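You operate a simulated robot arm through the tools that you are given. There is no shell and no other tool.

You run a simulated robot arm. Do the job below in one go: nothing can be reset, and whatever is moved stays where it is left.

## Task
Reset the amplifier that the sequencer names under Last fault.
Fine: level to 0, switch off, switch on, level up to 4, so that it shows Run; trip nothing new; other rack controls stay.
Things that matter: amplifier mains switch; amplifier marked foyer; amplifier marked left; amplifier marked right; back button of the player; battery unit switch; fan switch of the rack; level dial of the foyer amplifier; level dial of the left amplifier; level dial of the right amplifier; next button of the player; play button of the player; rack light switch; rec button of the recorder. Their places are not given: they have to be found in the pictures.

The check looks at the end state, three seconds after you hand in, the way a careful person would. Anything else that was tipped, shoved, dropped, spilled or broken makes it a failure.

## Robot
A 7-joint arm with a two-finger parallel gripper, fixed in place. Base frame: the origin is at the foot of the arm, x ahead of it, y to its left, z up. Units: mm, degrees, N and s.
Its first joint turns from -132.0 to 132.0 degrees. Payload 3.91 kg.
The TCP is the grasp point between the finger pads, 30 mm short of the fingertips. In the tool frame z runs along the fingers and y along their closing line. The gripper opens to 110 mm. The fingers are 20 mm wide and 10 mm thick; the gripper's body (48 by 112 mm) begins 55 mm behind the TCP.
Orientation is told as [roll, pitch, yaw] about the base's x, y, z axes, in that order, counted from this pose: with the fingers straight down and closing along the base's y, the tool's x points along the base's -x, its y along +y and its z along -z.

## Interface
- The arm moves only by the tool play_rows. Its argument "commands" is a list of rows, each a list of 7 numbers: the gripper command, from -1 (fully open) to 1 (shut), values between in proportion, then the shift along the tool's x, y, z in units of 20 mm (1.0 is 20 mm), then the turn, a rotation vector about the tool's x, y, z in units of 5 degrees (1.0 is 5 degrees). In form: [[jaw, dx, dy, dz, ax, ay, az], ...]. A call has 1 to 20 rows; each row shifts and turns the commanded pose from where the row before left it, along the tool's axes as they then stand. A call with a number of a shift or a turn outside -1 to 1 is refused whole. Rows are played at 5 a second. More than 50 mm and 8.6 degrees between two rows, or a gripper value outside its range, and nothing of the call is played. A pose out of reach is approached as far as the arm can. The call stops where the force on the tool passes 40 N (or 10 N more than at its start, if that is more) or the arm is blocked; 0.2 s more then pass. Each finger travels about 108 mm/s and halts on what it meets, pressing with about 44 N; the grip force reading is that of the motor and also rises with nothing between the fingers. The clock runs only during rows and for 0.2 s after the last one: add rows that do not move to give the fingers time. It gives the time, the measured TCP pose, the force on the tool (base axes), the opening and the grip force at its end, in the units of the frame above (readings bear some noise), with the torque about the TCP (base axes, N m) and any sound that the robot's microphone picked up, and new pictures: "views" is both (left out), scene, wrist or none.
- Cameras (640 x 400 px; columns grow to the right, rows downward): "scene" is fixed at [48.8, -499.9, 1046.1]; the picture's right is [0.42, -0.91, 0.00], its down [-0.46, -0.21, -0.86] and it looks along [0.78, 0.36, -0.51] (base axes); focal length 324 px, centre (320, 200). "wrist" rides on the gripper at [72, 17, -103] in the tool frame; the picture's right is [-0.23, 0.97, 0.00], its down [-0.76, -0.18, -0.62] and it looks along [-0.61, -0.14, 0.78] (tool axes); focal length 222 px, centre (320, 200).
- pixel_to_xyz(camera, pixels): for up to 12 pixels [column, row] of the newest picture of that camera ("zoom" is the newest enlarged one), the place [x, y, z] in the base frame of the surface seen there, good to about 2 mm. It takes no simulated time.
- close_up(camera, box): a new picture of the part [left, top, right, bottom] of that camera's present view, enlarged. It takes no simulated time.
- finish_job(): hands the job in; it is judged then, once.

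Open the gripper and draw the arm clear of the work before you hand the job in, unless the task says otherwise.

The tools are called after "Call:" as a command line: name --pt "numbers of a row" for each row, then --argument value for the rest, lists and objects as JSON in quotes. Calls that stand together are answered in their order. play_rows: Moves the arm, as the interface text tells. Its arguments: {"type":"object","properties":{"commands":{"type":"array"},"views":{"type":"string","enum":["both","scene","wrist","none"]}},"required":["commands"]} The other tools are called the same way: pixel_to_xyz (camera, pixels) gives the place of the surface under pixels of a picture; close_up (camera, box) takes an enlarged picture of a part of a camera's view; finish_job () hands the job in.

At the start:

```text
clock: 0.0
ee_pos: [576.9, -298.3, 858.8]
tcp_rot: [0.1, 0.0, -0.1]
contact_force: [0.0, -0.2, -0.6]
ft_torque: [0.01, -0.01, 0.0]
finger_gap: 110.0
grasp_force: 0.1
```

scene: 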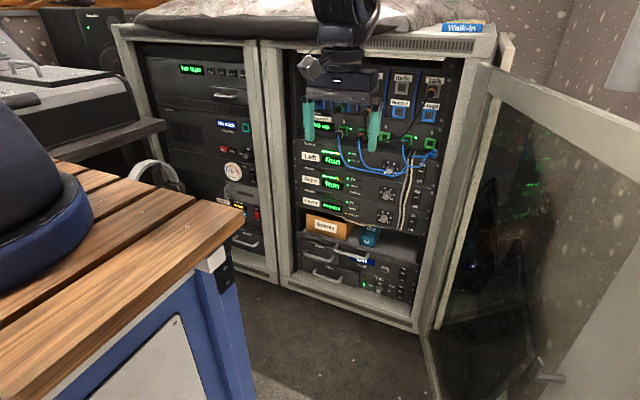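
wrist: 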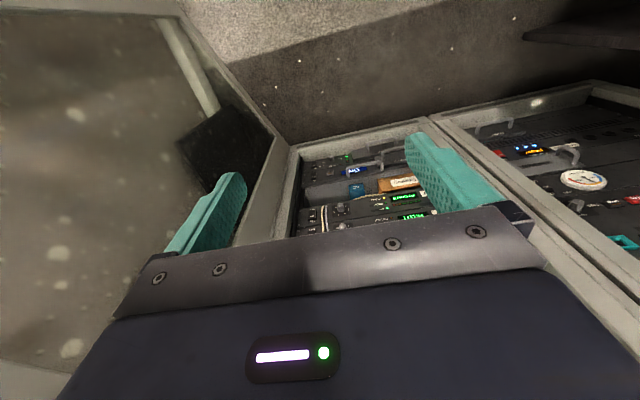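

The scene picture shows the rack with three amplifiers around (365,180) and a sequencer near (330,120), partly hidden by the gripper. I take enlarged pictures to read them.

Call:
close_up --camera "scene" --box '[290, 60, 470, 172]'

Call:
close_up --camera "scene" --box '[290, 130, 450, 230]'

Call:
close_up --camera "scene" --box '[280, 200, 440, 300]'

Call:
close_up --camera "scene" --box '[130, 40, 290, 140]'

Call:
close_up --camera "scene" --box '[140, 110, 300, 260]'

```text
3.56 times, centred on (380, 116) of scene
```

zoom: 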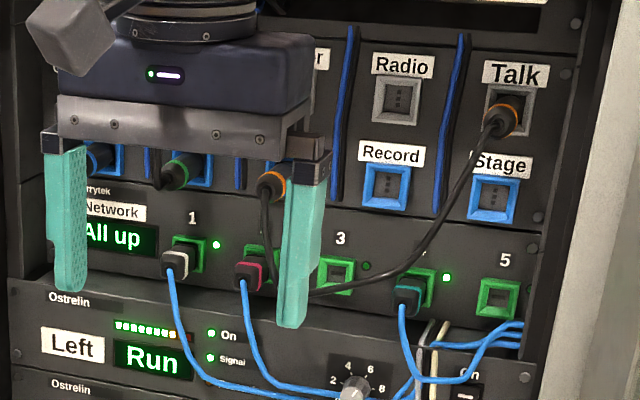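

```text
4.00 times, centred on (370, 180) of scene
```

zoom: 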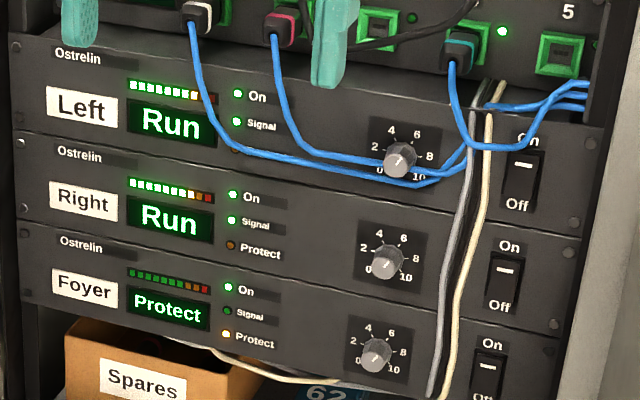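

```text
4.00 times, centred on (360, 250) of scene
```

zoom: 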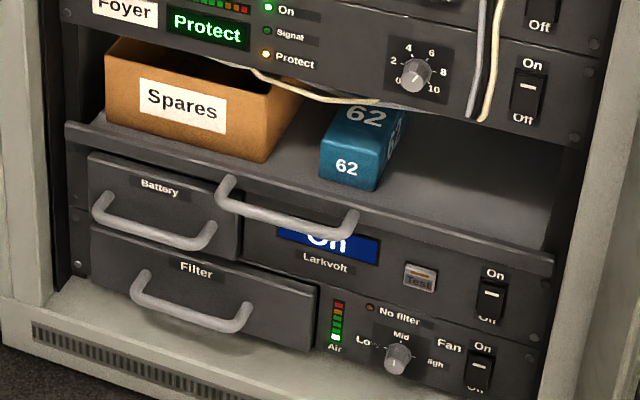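

```text
4.00 times, centred on (210, 90) of scene
```

zoom: 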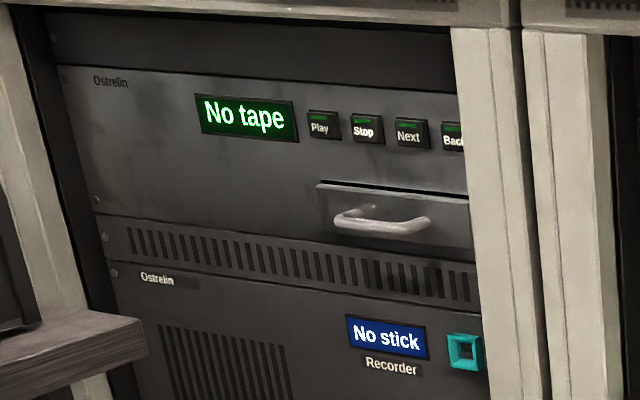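

```text
2.67 times, centred on (220, 185) of scene
```

zoom: 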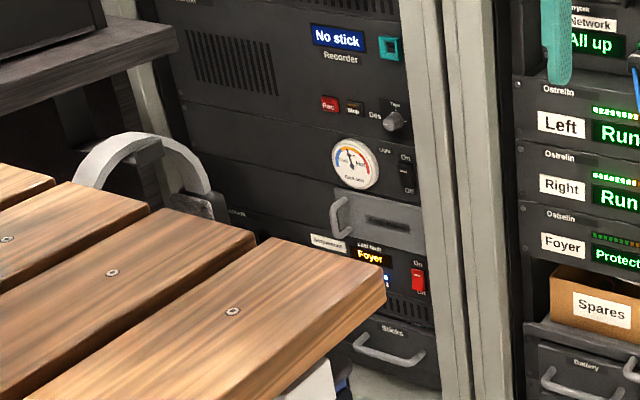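

The sequencer near (232,207) shows "Last fault … Foyer". I zoom further on it and on the foyer amplifier's controls near (385,218)-(412,224).

Call:
close_up --camera "scene" --box '[212, 190, 260, 220]'

Call:
close_up --camera "scene" --box '[365, 195, 445, 245]'

```text
13.33 times, centred on (236, 205) of scene
```

zoom: 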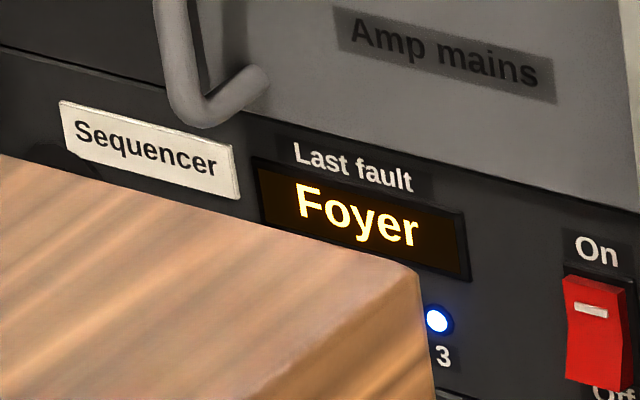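

```text
8.00 times, centred on (405, 220) of scene
```

zoom: 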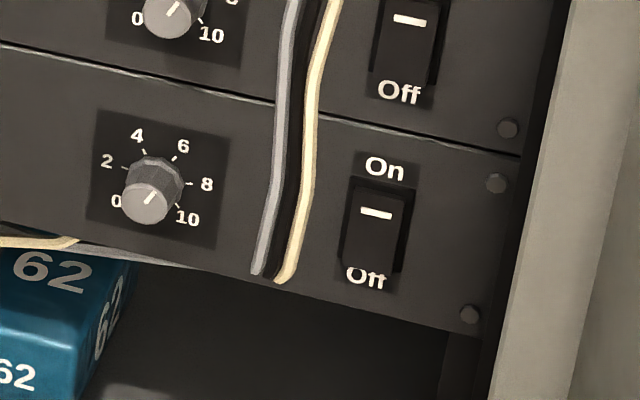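

The named amplifier is Foyer (Protect). I take the places of its dial, panel, cables and switch from this enlarged picture.

Call:
pixel_to_xyz --camera "zoom" --pixels '[[147, 205], [155, 170], [98, 115], [225, 140], [90, 218], [213, 245], [378, 200], [368, 255], [402, 270], [355, 180], [268, 180], [308, 190]]'

Call:
pixel_to_xyz --camera "zoom" --pixels '[[376, 213], [362, 240], [385, 245], [495, 183], [470, 313], [548, 200], [30, 100], [400, 300], [150, 190], [135, 205], [160, 215], [285, 275]]'

Call:
pixel_to_xyz --camera "scene" --pixels '[[430, 160], [425, 260], [415, 320], [480, 90], [490, 65], [260, 60], [295, 280], [325, 232], [370, 238], [390, 165], [400, 100], [430, 330]]'

```text
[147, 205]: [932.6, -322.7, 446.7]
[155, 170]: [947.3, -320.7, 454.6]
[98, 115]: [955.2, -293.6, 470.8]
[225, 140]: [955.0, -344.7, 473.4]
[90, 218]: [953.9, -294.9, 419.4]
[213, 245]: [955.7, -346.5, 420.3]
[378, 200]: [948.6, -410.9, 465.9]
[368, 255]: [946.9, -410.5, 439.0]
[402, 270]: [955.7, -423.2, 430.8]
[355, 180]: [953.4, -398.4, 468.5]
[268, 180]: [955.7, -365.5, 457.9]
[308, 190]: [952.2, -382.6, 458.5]
```

```text
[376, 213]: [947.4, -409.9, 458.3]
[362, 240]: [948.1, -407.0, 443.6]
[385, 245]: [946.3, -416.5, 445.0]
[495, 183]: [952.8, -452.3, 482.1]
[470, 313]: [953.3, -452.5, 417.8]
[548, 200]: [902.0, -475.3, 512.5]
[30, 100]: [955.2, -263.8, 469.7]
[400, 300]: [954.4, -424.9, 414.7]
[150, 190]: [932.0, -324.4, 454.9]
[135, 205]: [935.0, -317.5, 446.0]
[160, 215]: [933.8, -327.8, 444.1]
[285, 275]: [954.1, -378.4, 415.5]
```

```text
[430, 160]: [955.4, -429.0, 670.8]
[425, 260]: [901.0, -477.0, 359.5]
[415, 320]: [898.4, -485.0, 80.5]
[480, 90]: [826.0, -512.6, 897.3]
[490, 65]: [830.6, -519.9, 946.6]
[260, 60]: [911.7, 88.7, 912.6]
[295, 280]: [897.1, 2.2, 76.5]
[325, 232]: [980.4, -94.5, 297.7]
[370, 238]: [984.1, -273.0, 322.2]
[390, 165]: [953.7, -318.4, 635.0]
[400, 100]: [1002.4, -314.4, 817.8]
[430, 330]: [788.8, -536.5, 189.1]
```

I zoom closely on the dial to read its pointer, and check where the bench and the door are.

Call:
close_up --camera "scene" --box '[374, 206, 398, 221]'

Call:
pixel_to_xyz --camera "scene" --pixels '[[240, 218], [130, 180], [60, 165], [60, 300], [180, 270], [30, 200], [545, 375], [600, 200], [640, 260], [560, 100], [480, 22], [260, 18]]'

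```text
16.00 times, centred on (386, 214) of scene
```

zoom: 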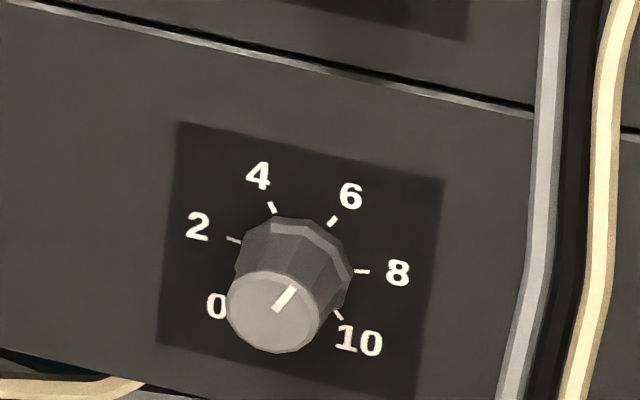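

```text
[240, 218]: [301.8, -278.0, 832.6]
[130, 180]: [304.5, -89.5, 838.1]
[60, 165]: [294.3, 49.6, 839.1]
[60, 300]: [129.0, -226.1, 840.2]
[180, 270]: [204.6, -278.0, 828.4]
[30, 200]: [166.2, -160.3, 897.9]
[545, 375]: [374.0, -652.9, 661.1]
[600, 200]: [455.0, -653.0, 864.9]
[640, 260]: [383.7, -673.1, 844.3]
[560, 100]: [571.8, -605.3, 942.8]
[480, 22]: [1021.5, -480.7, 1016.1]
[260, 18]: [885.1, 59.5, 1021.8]
```

The dial reads 6 (pointer toward the 6 tick), the dial centre is about (y −320, z 446) and sticks out from the panel x≈955 to 932. I first move the open tool forward and down to about x 740, z 720, well in front of the rack.

Call:
play_rows --pt "-1 -1 0 0.8 0 0 0" --pt "-1 -1 0 0.8 0 0 0" --pt "-1 -1 0 0.8 0 0 0" --pt "-1 -1 0 0.8 0 0 0" --pt "-1 -1 0 0.8 0 0 0" --pt "-1 -1 0 0.8 0 0 0" --pt "-1 -1 0 0.8 0 0 0" --pt "-1 -1 0 0.8 0 0 0"

```text
clock: 1.8
ee_pos: [737.0, -299.6, 732.6]
tcp_rot: [0.0, 0.0, 0.0]
contact_force: [0.3, -0.5, -0.8]
ft_torque: [0.01, -0.01, -0.03]
finger_gap: 110.1
grasp_force: 0.1
```

scene: 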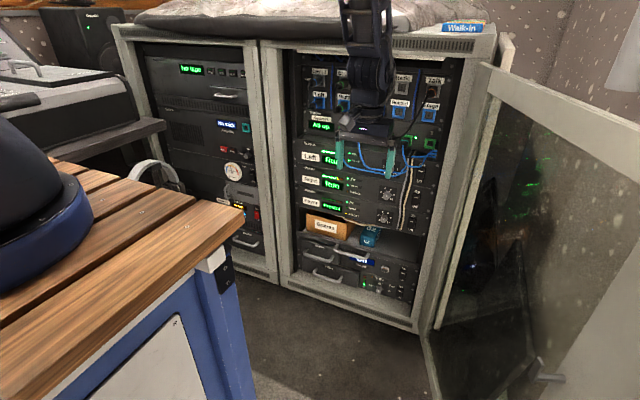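
wrist: 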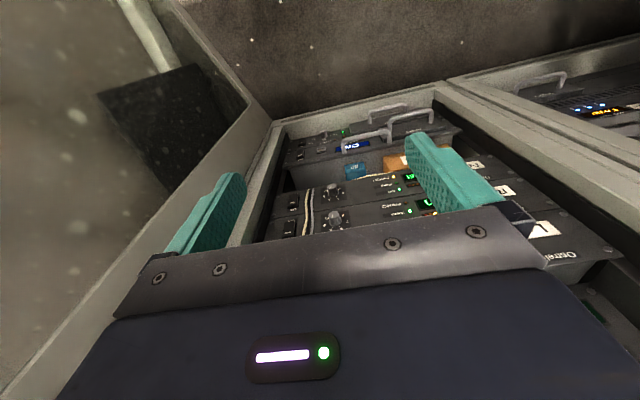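

The tool hangs free in front of the rack at (737,−300,733). I now pitch the fingers toward the rack, half of the 90 degrees, to see that the arm follows.

Call:
play_rows --pt "-1 0 0 0 0 -1 0" --pt "-1 0 0 0 0 -1 0" --pt "-1 0 0 0 0 -1 0" --pt "-1 0 0 0 0 -1 0" --pt "-1 0 0 0 0 -1 0" --pt "-1 0 0 0 0 -1 0" --pt "-1 0 0 0 0 -1 0" --pt "-1 0 0 0 0 -1 0" --pt "-1 0 0 0 0 -1 0"

```text
clock: 3.8
ee_pos: [736.2, -296.8, 730.6]
tcp_rot: [-0.1, -45.1, 0.0]
contact_force: [-0.2, 0.6, -0.7]
ft_torque: [0.01, 0.0, -0.02]
finger_gap: 110.0
grasp_force: 0.1
```

scene: 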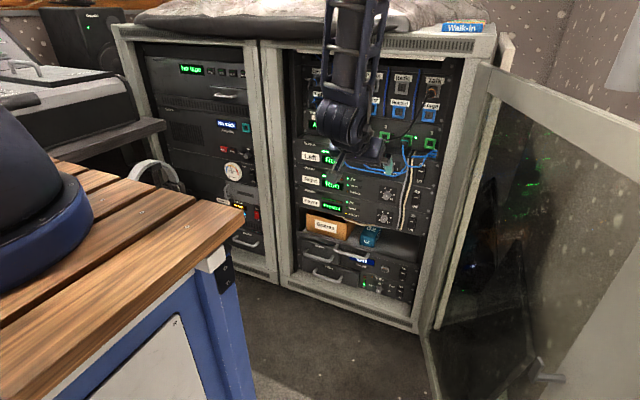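
wrist: 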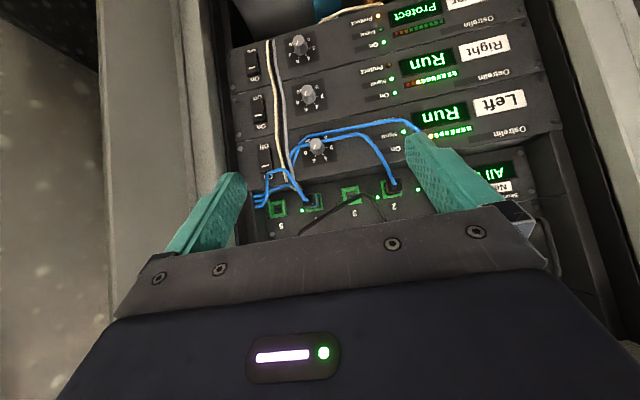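

The arm followed to −45°. The wrist view (upside down) shows the amps clearly; I continue the remaining 45°.

Call:
play_rows --pt "-1 0 0 0 0 -1 0" --pt "-1 0 0 0 0 -1 0" --pt "-1 0 0 0 0 -1 0" --pt "-1 0 0 0 0 -1 0" --pt "-1 0 0 0 0 -1 0" --pt "-1 0 0 0 0 -1 0" --pt "-1 0 0 0 0 -1 0" --pt "-1 0 0 0 0 -1 0" --pt "-1 0 0 0 0 -1 0"

```text
clock: 5.8
ee_pos: [734.4, -297.8, 732.1]
tcp_rot: [176.5, -89.9, -176.5]
contact_force: [0.9, 0.5, 0.2]
ft_torque: [0.03, 0.0, -0.01]
finger_gap: 109.9
grasp_force: 0.2
```

scene: 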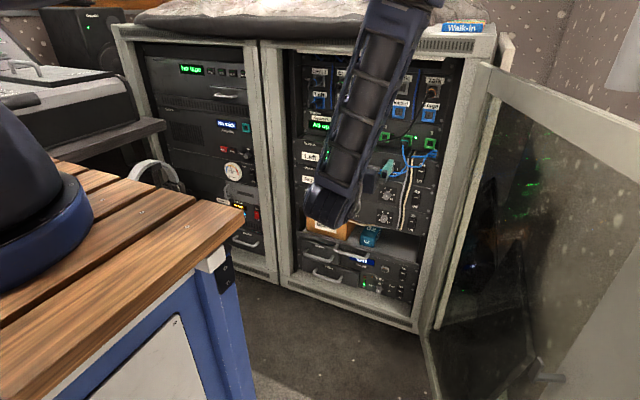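
wrist: 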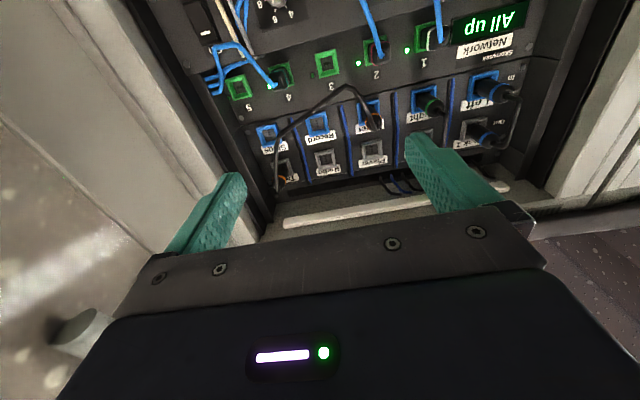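

Fingers now point straight at the rack (+x). I lower the tool along its own x to about z 450 and shift to y −320, staying at x≈735.

Call:
play_rows --pt "-1 1 0 0 0 0 0" --pt "-1 1 0 0 0 0 0" --pt "-1 1 0 0 0 0 0" --pt "-1 1 0 0 0 0 0" --pt "-1 1 0 0 0 0 0" --pt "-1 1 0 0 0 0 0" --pt "-1 1 -0.2 0 0 0 0" --pt "-1 1 -0.2 0 0 0 0" --pt "-1 1 -0.2 0 0 0 0" --pt "-1 1 -0.2 0 0 0 0" --pt "-1 1 -0.3 0 0 0 0"

```text
clock: 8.2
ee_pos: [734.8, -320.3, 511.5]
tcp_rot: [-131.1, -90.0, 131.1]
contact_force: [0.3, -0.1, 1.1]
ft_torque: [-0.03, 0.03, 0.0]
finger_gap: 109.9
grasp_force: 0.1
```

scene: 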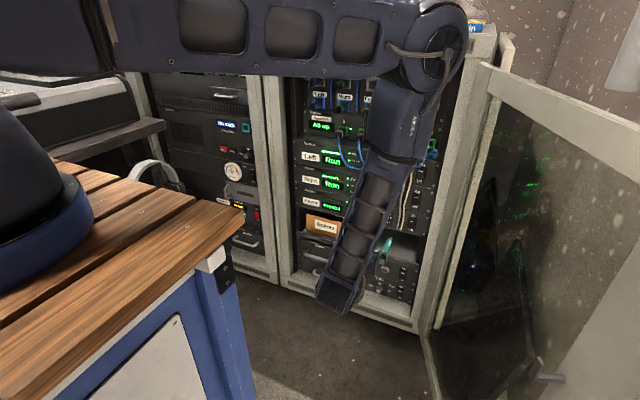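
wrist: 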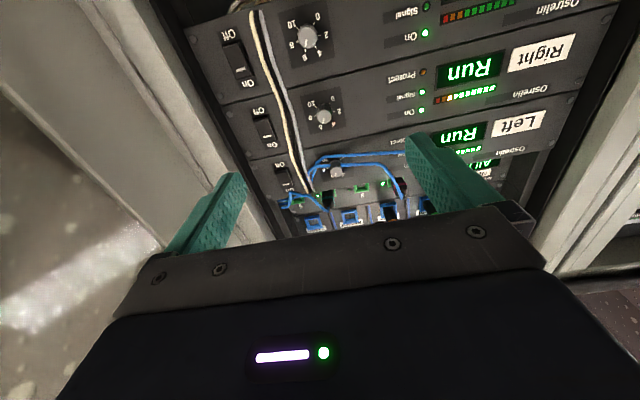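

The foyer dial shows at (306,37) in the wrist view. Since the elbow now appears near the rack front at (435,50) in the scene, I check its place and the dial's place.

Call:
pixel_to_xyz --camera "scene" --pixels '[[435, 50], [460, 30], [405, 90], [440, 90], [400, 150], [345, 300], [360, 240], [385, 250], [440, 10], [300, 40], [465, 60]]'

Call:
pixel_to_xyz --camera "wrist" --pixels '[[307, 37], [303, 42], [320, 115], [330, 172], [240, 65], [265, 40], [276, 100], [230, 180], [430, 150], [280, 20], [338, 48]]'

```text
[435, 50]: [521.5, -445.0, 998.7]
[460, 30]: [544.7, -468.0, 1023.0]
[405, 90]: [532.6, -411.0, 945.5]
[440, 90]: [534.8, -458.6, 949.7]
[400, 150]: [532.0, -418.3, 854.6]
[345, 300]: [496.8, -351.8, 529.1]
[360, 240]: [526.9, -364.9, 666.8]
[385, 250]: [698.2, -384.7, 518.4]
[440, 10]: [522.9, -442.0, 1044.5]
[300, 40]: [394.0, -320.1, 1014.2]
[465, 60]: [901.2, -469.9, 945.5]
```

```text
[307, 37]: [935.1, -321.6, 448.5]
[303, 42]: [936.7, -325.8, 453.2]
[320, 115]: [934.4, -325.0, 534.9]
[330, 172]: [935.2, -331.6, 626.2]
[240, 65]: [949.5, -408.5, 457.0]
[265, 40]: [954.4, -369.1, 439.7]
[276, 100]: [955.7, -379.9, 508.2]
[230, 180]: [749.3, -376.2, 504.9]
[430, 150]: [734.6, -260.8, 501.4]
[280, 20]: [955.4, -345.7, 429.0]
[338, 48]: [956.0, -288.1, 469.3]
```

The elbow (x≈530) is well away from rack and door. I lower to z≈447 and close the jaws to about 45 mm opening while still 190 mm from the panel.

Call:
play_rows --pt "0.2 0.8 0 0 0 0 0" --pt "0.2 0.8 0 0 0 0 0" --pt "0.2 0.8 0 0 0 0 0" --pt "0.2 0.8 0 0 0 0 0" --pt "0.2 0 0 0.5 0 0 0" --pt "0.2 0 0 1 0 0 0" --pt "0.2 0 0 1 0 0 0" --pt "0.2 0 0 1 0 0 0"

```text
clock: 10.0
ee_pos: [805.5, -320.9, 447.2]
tcp_rot: [-175.3, -90.0, 175.3]
contact_force: [-0.2, 0.3, -1.0]
ft_torque: [-0.01, 0.04, 0.01]
finger_gap: 44.2
grasp_force: 0.1
```

scene: 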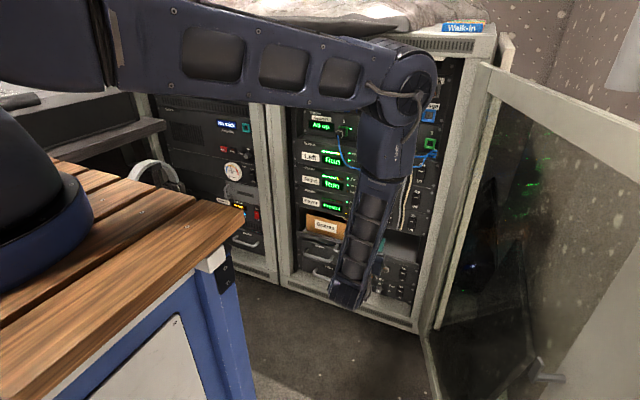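
wrist: 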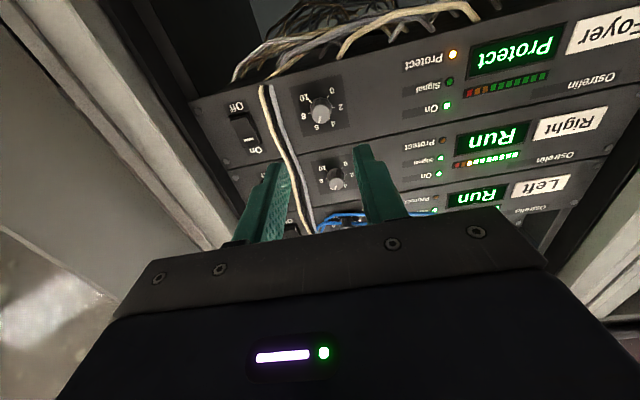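

I zoom on the foyer dial in the wrist view near (320,108) for an accurate centre and pointer.

Call:
close_up --camera "wrist" --box '[280, 70, 376, 130]'

```text
6.67 times, centred on (328, 100) of wrist
```

zoom: 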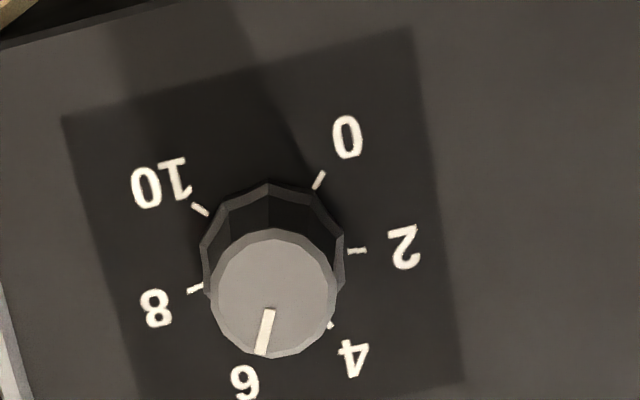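

I take coordinates of the knob's face edges and of the tick marks.

Call:
pixel_to_xyz --camera "zoom" --pixels '[[273, 293], [218, 290], [328, 295], [272, 237], [270, 348], [319, 180], [357, 251], [200, 209], [195, 289], [260, 345], [270, 312], [331, 325]]'

Call:
pixel_to_xyz --camera "wrist" --pixels '[[280, 160], [375, 205], [356, 150], [265, 165], [272, 110], [285, 130], [247, 125], [240, 118]]'

```text
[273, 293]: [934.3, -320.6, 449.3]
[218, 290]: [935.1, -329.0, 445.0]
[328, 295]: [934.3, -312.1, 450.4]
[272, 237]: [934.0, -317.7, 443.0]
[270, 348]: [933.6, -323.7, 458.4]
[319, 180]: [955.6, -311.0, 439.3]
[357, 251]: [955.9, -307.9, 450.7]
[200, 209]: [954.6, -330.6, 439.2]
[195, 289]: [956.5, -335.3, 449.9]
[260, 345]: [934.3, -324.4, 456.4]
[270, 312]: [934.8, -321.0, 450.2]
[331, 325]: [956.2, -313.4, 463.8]
```

```text
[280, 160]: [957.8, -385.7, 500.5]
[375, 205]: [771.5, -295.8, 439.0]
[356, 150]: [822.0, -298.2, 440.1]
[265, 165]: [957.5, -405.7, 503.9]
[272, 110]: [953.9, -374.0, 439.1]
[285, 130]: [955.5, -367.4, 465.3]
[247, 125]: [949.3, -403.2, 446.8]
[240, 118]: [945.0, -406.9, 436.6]
```

The knob's centre is about (y −321, z 449), pointer at 28° clockwise of up, i.e. level 6; 0 lies 165° counter-clockwise. I pre-turn the open gripper +80° about its axis here in free space, so that one grip could cover the whole turn.

Call:
play_rows --pt "0.2 -0.09 0 0 0 0 0" --pt "0.2 0 0 0 0 0 1" --pt "0.2 0 0 0 0 0 1" --pt "0.2 0 0 0 0 0 1" --pt "0.2 0 0 0 0 0 1" --pt "0.2 0 0 0 0 0 1" --pt "0.2 0 0 0 0 0 1" --pt "0.2 0 0 0 0 0 1" --pt "0.2 0 0 0 0 0 1" --pt "0.2 0 0 0 0 0 1" --pt "0.2 0 0 0 0 0 1" --pt "0.2 0 0 0 0 0 1" --pt "0.2 0 0 0 0 0 1" --pt "0.2 0 0 0 0 0 1" --pt "0.2 0 0 0 0 0 1" --pt "0.2 0 0 0 0 0 1" --pt "0.2 0 0 0 0 0 1"

```text
clock: 13.6
ee_pos: [805.4, -321.1, 448.1]
tcp_rot: [90.0, -10.0, -90.0]
contact_force: [-0.2, 0.4, 0.3]
ft_torque: [-0.01, 0.04, -0.01]
finger_gap: 43.9
grasp_force: 0.1
```

scene: 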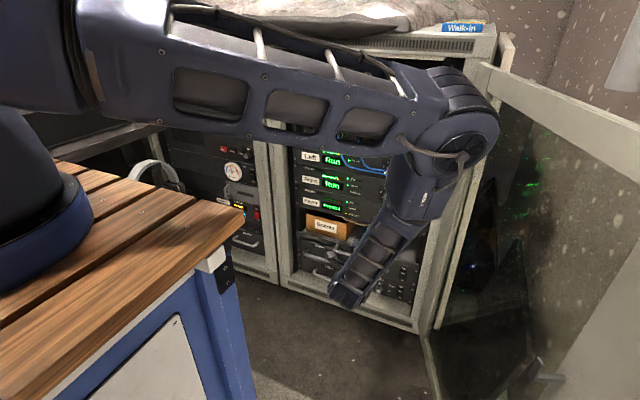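
wrist: 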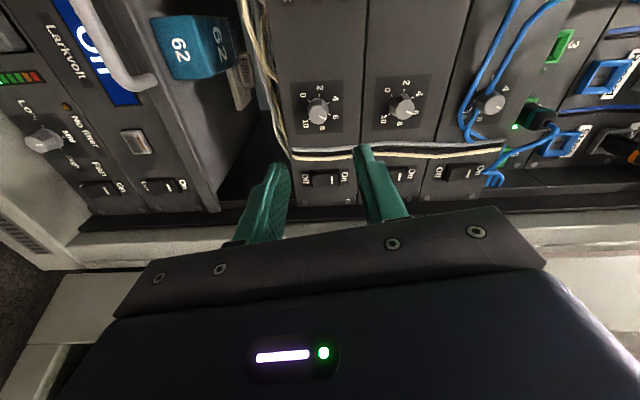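

The turn succeeded but the elbow swung out toward the door at (465,140). I check how close it is.

Call:
pixel_to_xyz --camera "scene" --pixels '[[465, 150], [495, 120], [490, 150], [440, 210], [470, 80], [345, 300], [495, 75], [540, 95], [500, 110], [510, 80]]'

```text
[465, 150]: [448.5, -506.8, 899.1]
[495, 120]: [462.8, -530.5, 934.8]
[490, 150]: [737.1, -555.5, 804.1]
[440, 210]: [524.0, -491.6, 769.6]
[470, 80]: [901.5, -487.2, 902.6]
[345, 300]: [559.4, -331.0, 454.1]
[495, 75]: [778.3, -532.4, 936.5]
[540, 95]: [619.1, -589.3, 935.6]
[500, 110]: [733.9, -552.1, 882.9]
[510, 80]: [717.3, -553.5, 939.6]
```

Clearance to the door is only about 80–100 mm that way, so I turn back to +40° and will use two shorter strokes. Then I advance about 80 mm toward the dial.

Call:
play_rows --pt "0.2 0 0 0 0 0 -1" --pt "0.2 0 0 0 0 0 -1" --pt "0.2 0 0 0 0 0 -1" --pt "0.2 0 0 0 0 0 -1" --pt "0.2 0 0 0 0 0 -1" --pt "0.2 0 0 0 0 0 -1" --pt "0.2 0 0 0 0 0 -1" --pt "0.2 0 0 0 0 0 -1" --pt "0.2 0 0 1 0 0 0" --pt "0.2 0 0 1 0 0 0" --pt "0.2 0 0 1 0 0 0" --pt "0.2 0 0 1 0 0 0"

```text
clock: 16.2
ee_pos: [885.9, -319.4, 449.5]
tcp_rot: [89.9, -50.0, -90.0]
contact_force: [-0.7, -0.7, 0.4]
ft_torque: [-0.02, 0.0, -0.01]
finger_gap: 44.0
grasp_force: 0.2
```

scene: 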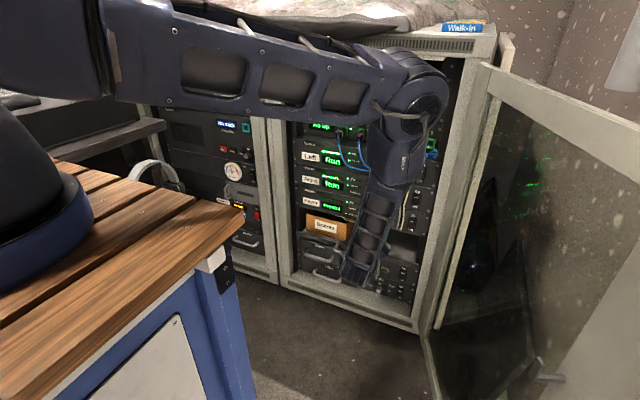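
wrist: 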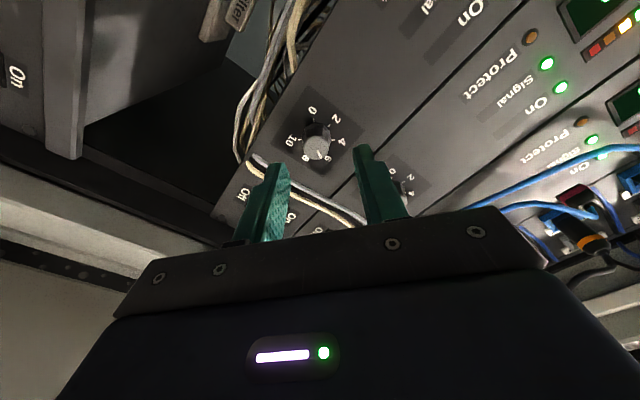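

The dial sits between the fingers' line at (317,147) with the cables left of it. I advance the last 34 mm so the tips end about 5 mm short of the panel.

Call:
play_rows --pt "0.2 0 0 0.6 0 0 0" --pt "0.2 0 0 0.6 0 0 0" --pt "0.2 0 0 0.5 0 0 0" --pt "0.2 0 0 0 0 0 0"

```text
clock: 17.2
ee_pos: [920.5, -319.9, 449.5]
tcp_rot: [90.0, -49.9, -90.0]
contact_force: [0.2, 0.0, 0.8]
ft_torque: [0.01, -0.03, -0.01]
finger_gap: 43.9
grasp_force: 0.2
```

scene: 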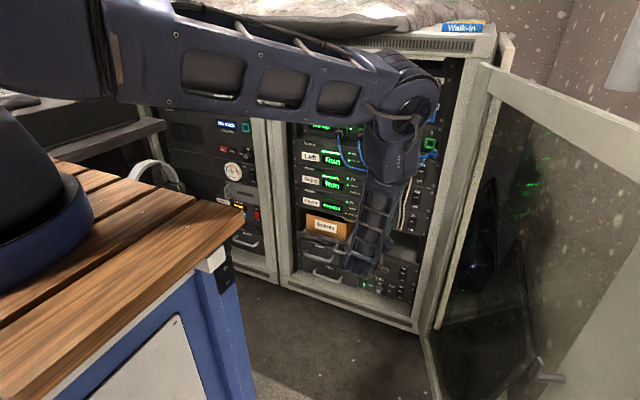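
wrist: 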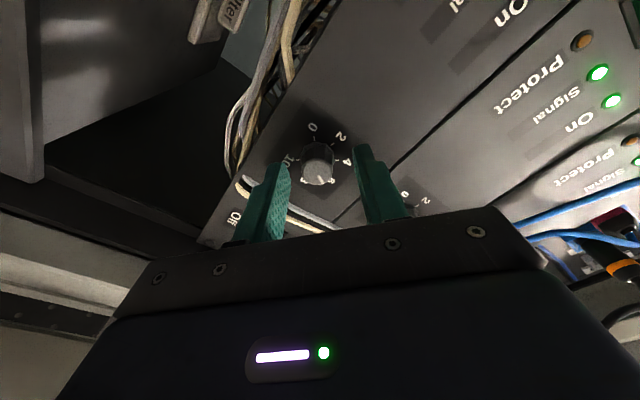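

The knob is centred between the fingertips at (318,165). I close the jaws on it and wait a moment.

Call:
play_rows --pt "0.45 0 0 0 0 0 0" --pt "0.6 0 0 0 0 0 0" --pt "1 0 0 0 0 0 0" --pt "1 0 0 0 0 0 0" --views "wrist"

```text
clock: 18.2
ee_pos: [919.9, -322.0, 447.7]
tcp_rot: [89.9, -50.0, -90.0]
contact_force: [4.7, -18.3, -12.5]
ft_torque: [-0.05, 0.91, -0.14]
finger_gap: 20.1
grasp_force: 44.6
```

wrist: 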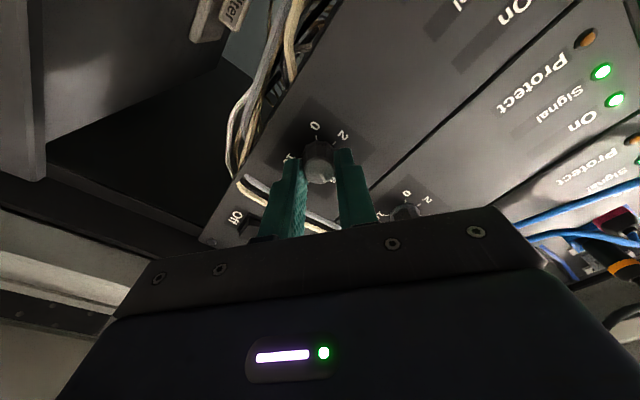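

The jaws hold the knob (20 mm) but the tool is pushed about 22 N sideways along its −y; I shift the command 2.7 mm that way to relieve it before turning.

Call:
play_rows --pt "1 0 -0.07 0 0 0 0" --pt "1 0 -0.07 0 0 0 0" --pt "1 0 0 0 0 0 0" --views "none"

```text
clock: 19.0
ee_pos: [920.5, -321.9, 448.4]
tcp_rot: [90.2, -50.0, -90.1]
contact_force: [-5.3, -6.1, 6.5]
ft_torque: [-0.01, -0.69, -0.57]
finger_gap: 20.3
grasp_force: 44.7
```

Side force is down to ~9 N. I turn the knob counter-clockwise 20° as a first test.

Call:
play_rows --pt "1 0 0 0 0 0 -1" --pt "1 0 0 0 0 0 -1" --pt "1 0 0 0 0 0 -1" --pt "1 0 0 0 0 0 -1" --views "wrist"

```text
clock: 20.0
ee_pos: [919.8, -321.4, 449.3]
tcp_rot: [90.3, -70.1, -90.3]
contact_force: [-9.7, 9.8, 26.3]
ft_torque: [0.04, -0.55, 0.39]
finger_gap: 20.4
grasp_force: 44.9
```

wrist: 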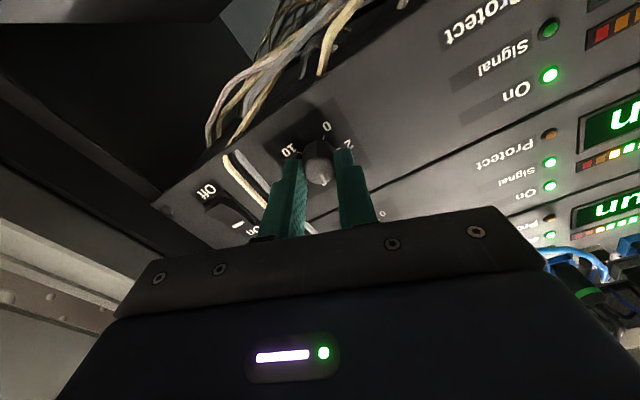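

The knob seems to follow; force has grown to 28 N because the turning centre is off a bit. I correct the command by about 2.5 mm up and 2 mm along tool y.

Call:
play_rows --pt "1 -0.06 0.05 0 0 0 0" --pt "1 -0.06 0.05 0 0 0 0" --pt "1 0 0 0 0 0 0" --views "wrist"

Call:
close_up --camera "wrist" --box '[264, 110, 376, 180]'

```text
clock: 20.8
ee_pos: [919.2, -321.7, 449.2]
tcp_rot: [89.5, -70.0, -89.6]
contact_force: [27.7, -4.7, -16.5]
ft_torque: [-0.06, 0.52, -0.07]
finger_gap: 20.7
grasp_force: 45.1
```

wrist: 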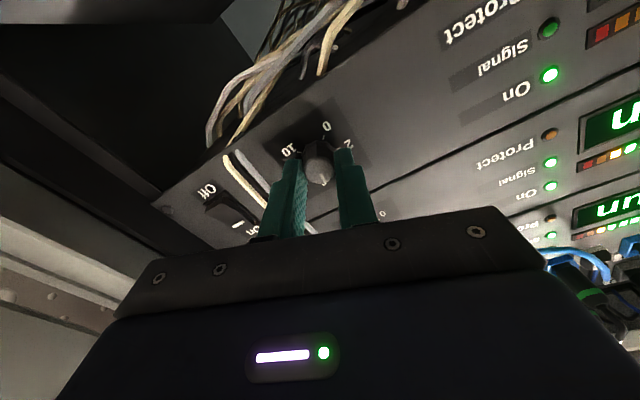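

```text
5.71 times, centred on (320, 145) of wrist
```

zoom: 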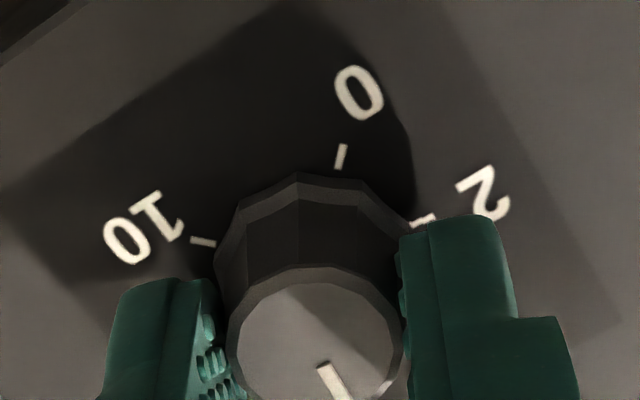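

The pointer keeps its place relative to the fingers, so the knob turns with the gripper. I continue the turn.

Call:
play_rows --pt "1 0 0 0 0 0 -1" --pt "1 0 0 0 0 0 -1" --pt "1 0 0 0 0 0 -1" --pt "1 0 0 0 0 0 -1" --pt "1 0 0 0 0 0 -1" --views "wrist"

```text
clock: 22.0
ee_pos: [919.7, -319.9, 448.8]
tcp_rot: [-89.0, -85.0, 89.0]
contact_force: [8.3, 11.9, -12.7]
ft_torque: [0.03, -0.05, 0.4]
finger_gap: 20.6
grasp_force: 45.7
```

wrist: 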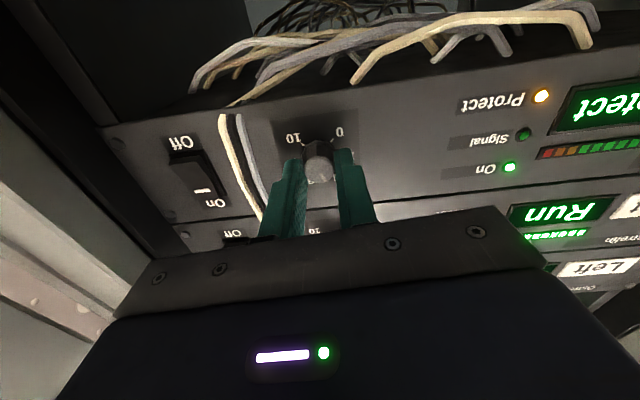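

Forces are low at −5°. I continue another 40° counter-clockwise.

Call:
play_rows --pt "1 0 0 0 0 0 -1" --pt "1 0 0 0 0 0 -1" --pt "1 0 0 0 0 0 -1" --pt "1 0 0 0 0 0 -1" --pt "1 0 0 0 0 0 -1" --pt "1 0 0 0 0 0 -1" --pt "1 0 0 0 0 0 -1" --pt "1 0 0 0 0 0 -1"

Call:
close_up --camera "wrist" --box '[264, 100, 376, 190]'

```text
clock: 23.4
ee_pos: [919.2, -319.4, 449.1]
tcp_rot: [-89.9, -56.3, 90.1]
contact_force: [-0.7, 2.4, 1.8]
ft_torque: [-0.02, 0.17, 0.05]
finger_gap: 20.7
grasp_force: 44.6
stopped in row 6: the force on the tool passed its limit at 42 N (the readings are from after the stop); the commanded pose is now the measured one
```

scene: 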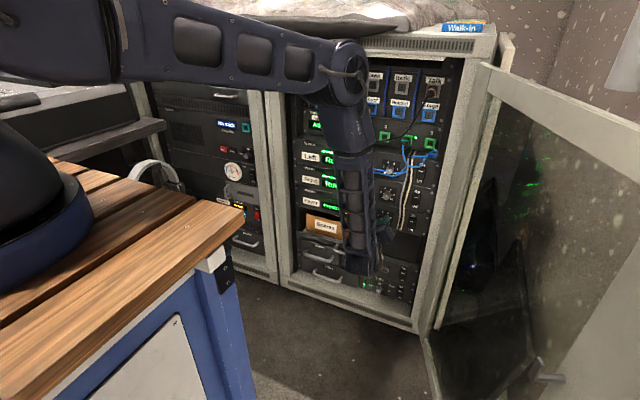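
wrist: 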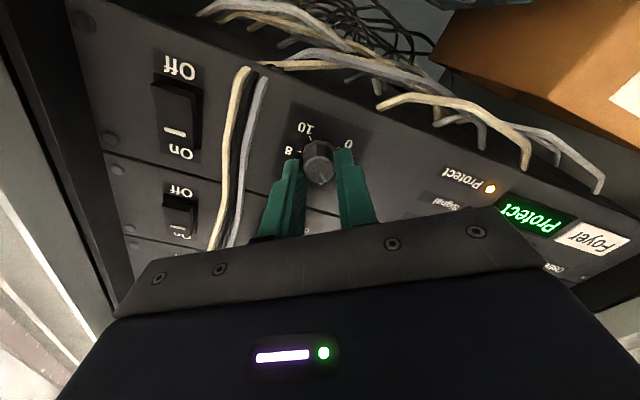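

```text
4.44 times, centred on (320, 145) of wrist
```

zoom: 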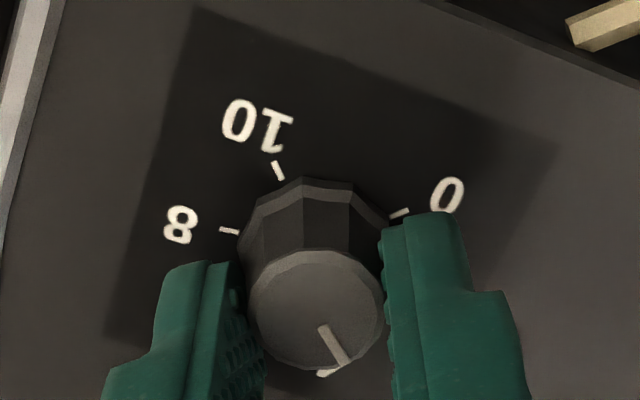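

The limit tripped at 42 N but the pose was re-zeroed and force is now ~3 N; level is about 3.3. Before turning further I check where the loose cables (e.g. (385,103), (300,62)) are relative to the lower finger.

Call:
pixel_to_xyz --camera "wrist" --pixels '[[385, 103], [300, 62], [345, 70], [270, 65], [440, 97], [525, 160], [262, 80], [415, 100], [380, 65], [250, 120], [450, 117]]'

```text
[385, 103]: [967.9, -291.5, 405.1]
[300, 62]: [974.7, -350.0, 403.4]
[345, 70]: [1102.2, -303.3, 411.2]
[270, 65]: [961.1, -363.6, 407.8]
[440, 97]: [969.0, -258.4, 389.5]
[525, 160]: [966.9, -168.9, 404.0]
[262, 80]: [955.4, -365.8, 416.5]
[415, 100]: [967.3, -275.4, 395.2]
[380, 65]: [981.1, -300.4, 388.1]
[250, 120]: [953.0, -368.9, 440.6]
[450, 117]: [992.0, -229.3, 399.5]
```

The loose cables lie behind x≈960 and below z≈408, out of the fingers' reach (tips at x≈950). I keep turning counter-clockwise.

Call:
play_rows --pt "1 0 0 0 0 0 -1" --pt "1 0 0 0 0 0 -1" --pt "1 0 0 0 0 0 -1" --pt "1 0 0 0 0 0 -1" --pt "1 0 0 0 0 0 -1" --pt "1 0 0 0 0 0 -1"

```text
clock: 24.8
ee_pos: [919.1, -317.2, 447.4]
tcp_rot: [-90.0, -26.2, 90.1]
contact_force: [1.0, 8.0, -10.6]
ft_torque: [0.03, 0.02, 1.09]
finger_gap: 20.5
grasp_force: 44.9
```

scene: 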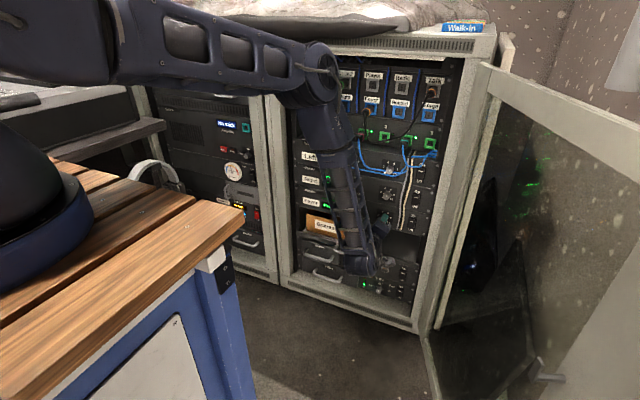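
wrist: 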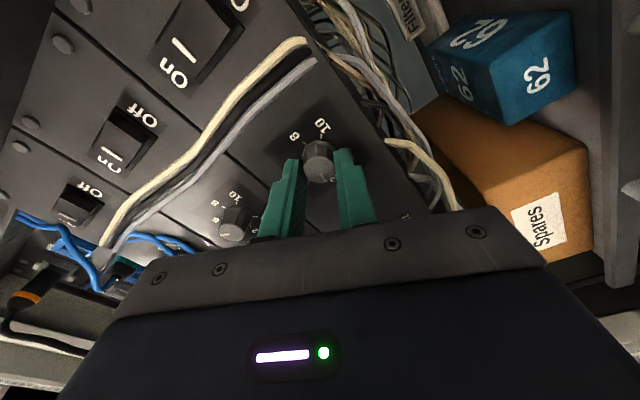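

At −64°, elbow is clear, about level 2.2. I continue with a small relieving shift.

Call:
play_rows --pt "1 0 0.07 0 0 0 -1" --pt "1 0 0 0 0 0 -1" --pt "1 0 0 0 0 0 -1" --pt "1 0 0 0 0 0 -1" --pt "1 0 0 0 0 0 -1"

Call:
close_up --camera "wrist" --box '[264, 100, 376, 190]'

```text
clock: 26.0
ee_pos: [919.5, -318.7, 447.9]
tcp_rot: [-89.9, -1.3, 90.3]
contact_force: [3.2, 11.7, -8.2]
ft_torque: [0.02, 0.27, -0.34]
finger_gap: 20.4
grasp_force: 45.2
```

scene: 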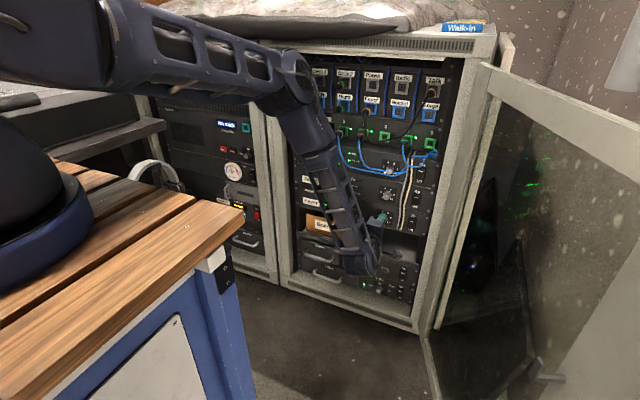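
wrist: 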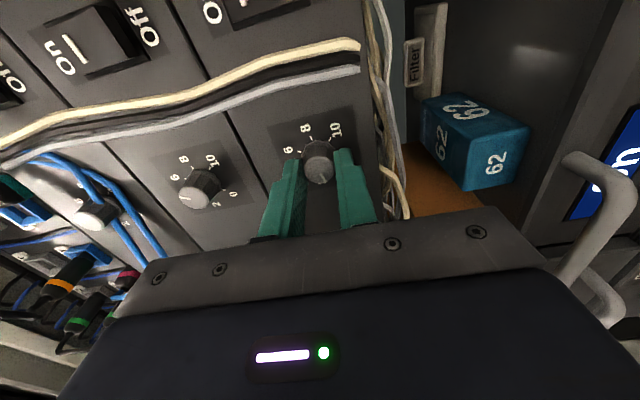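

```text
4.44 times, centred on (320, 145) of wrist
```

zoom: 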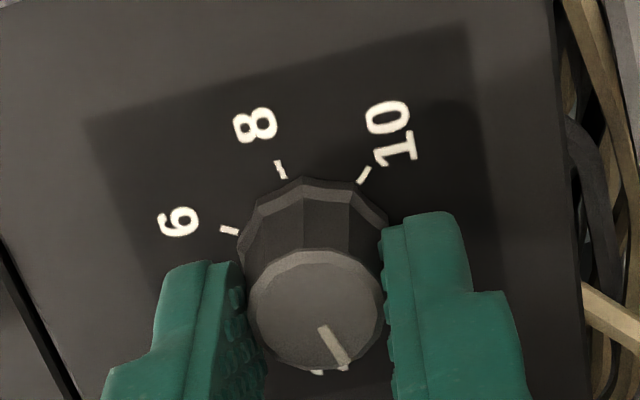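

About level 1.3 now, forces low. I turn 30° more.

Call:
play_rows --pt "1 0 0.07 0 0 0 -1" --pt "1 0 0 0 0 0 -1" --pt "1 0 0 0 0 0 -1" --pt "1 0 0 0 0 0 -1" --pt "1 0 0 0 0 0 -1" --pt "1 0 0 0 0 0 -1"

Call:
close_up --camera "wrist" --box '[264, 100, 376, 190]'

```text
clock: 27.4
ee_pos: [919.6, -319.3, 445.6]
tcp_rot: [-89.9, 28.8, 90.2]
contact_force: [-22.4, 21.2, -0.7]
ft_torque: [-0.06, 0.33, 1.12]
finger_gap: 20.3
grasp_force: 45.4
```

scene: 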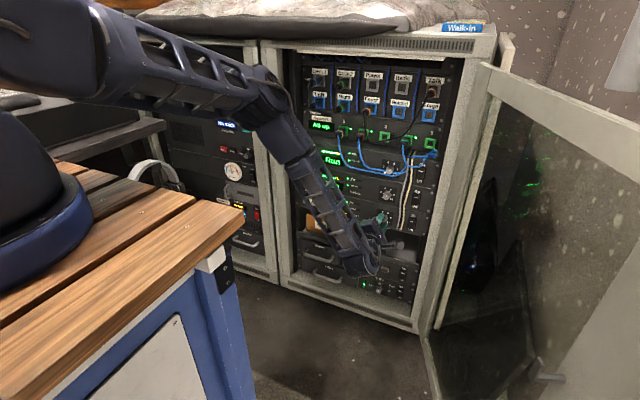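
wrist: 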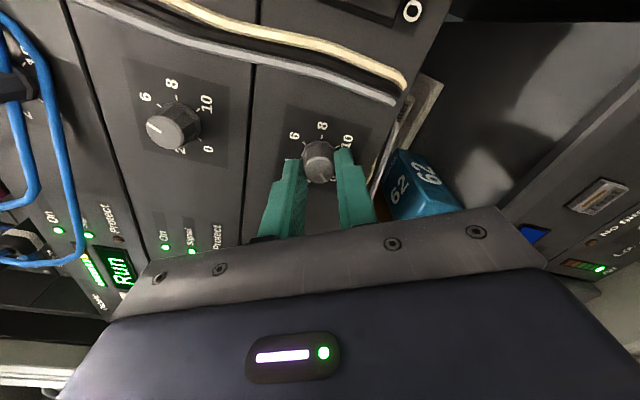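

```text
4.44 times, centred on (320, 145) of wrist
```

zoom: 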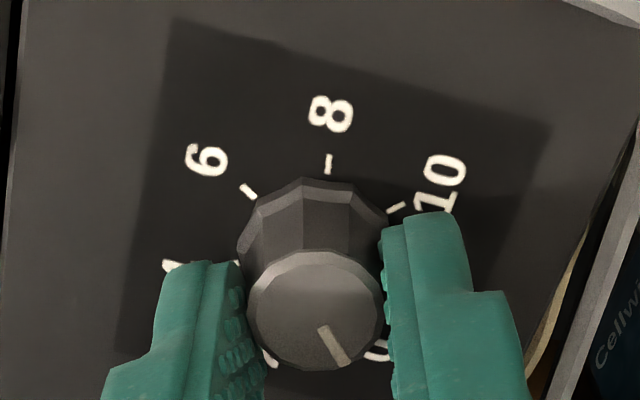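

About 7° short of 0. I relieve the side force and turn 10° more to reach the end stop.

Call:
play_rows --pt "1 -0.1 -0.05 -0.05 0 0 0" --pt "1 0 0 0 0 0 -1" --pt "1 0 0 0 0 0 -1" --pt "1 0 0 0 0 0 0"

Call:
close_up --camera "wrist" --box '[264, 100, 376, 190]'

```text
clock: 28.4
ee_pos: [918.9, -318.0, 445.8]
tcp_rot: [-89.9, 38.7, 90.0]
contact_force: [21.4, -22.9, -20.1]
ft_torque: [0.33, 0.51, -0.64]
finger_gap: 20.8
grasp_force: 45.2
```

scene: 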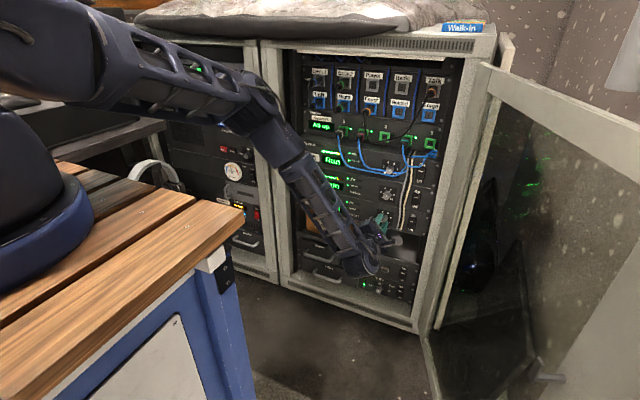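
wrist: 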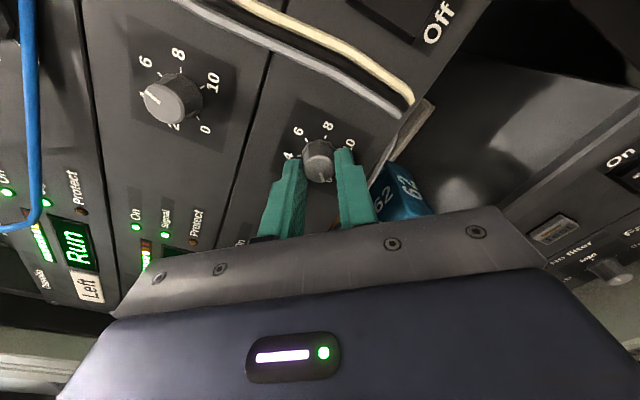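

```text
4.44 times, centred on (320, 145) of wrist
```

zoom: 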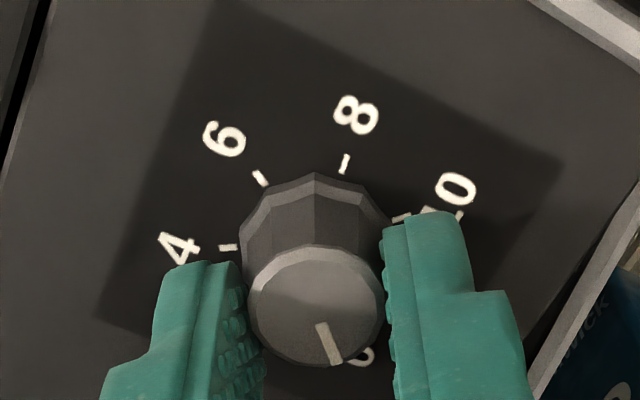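

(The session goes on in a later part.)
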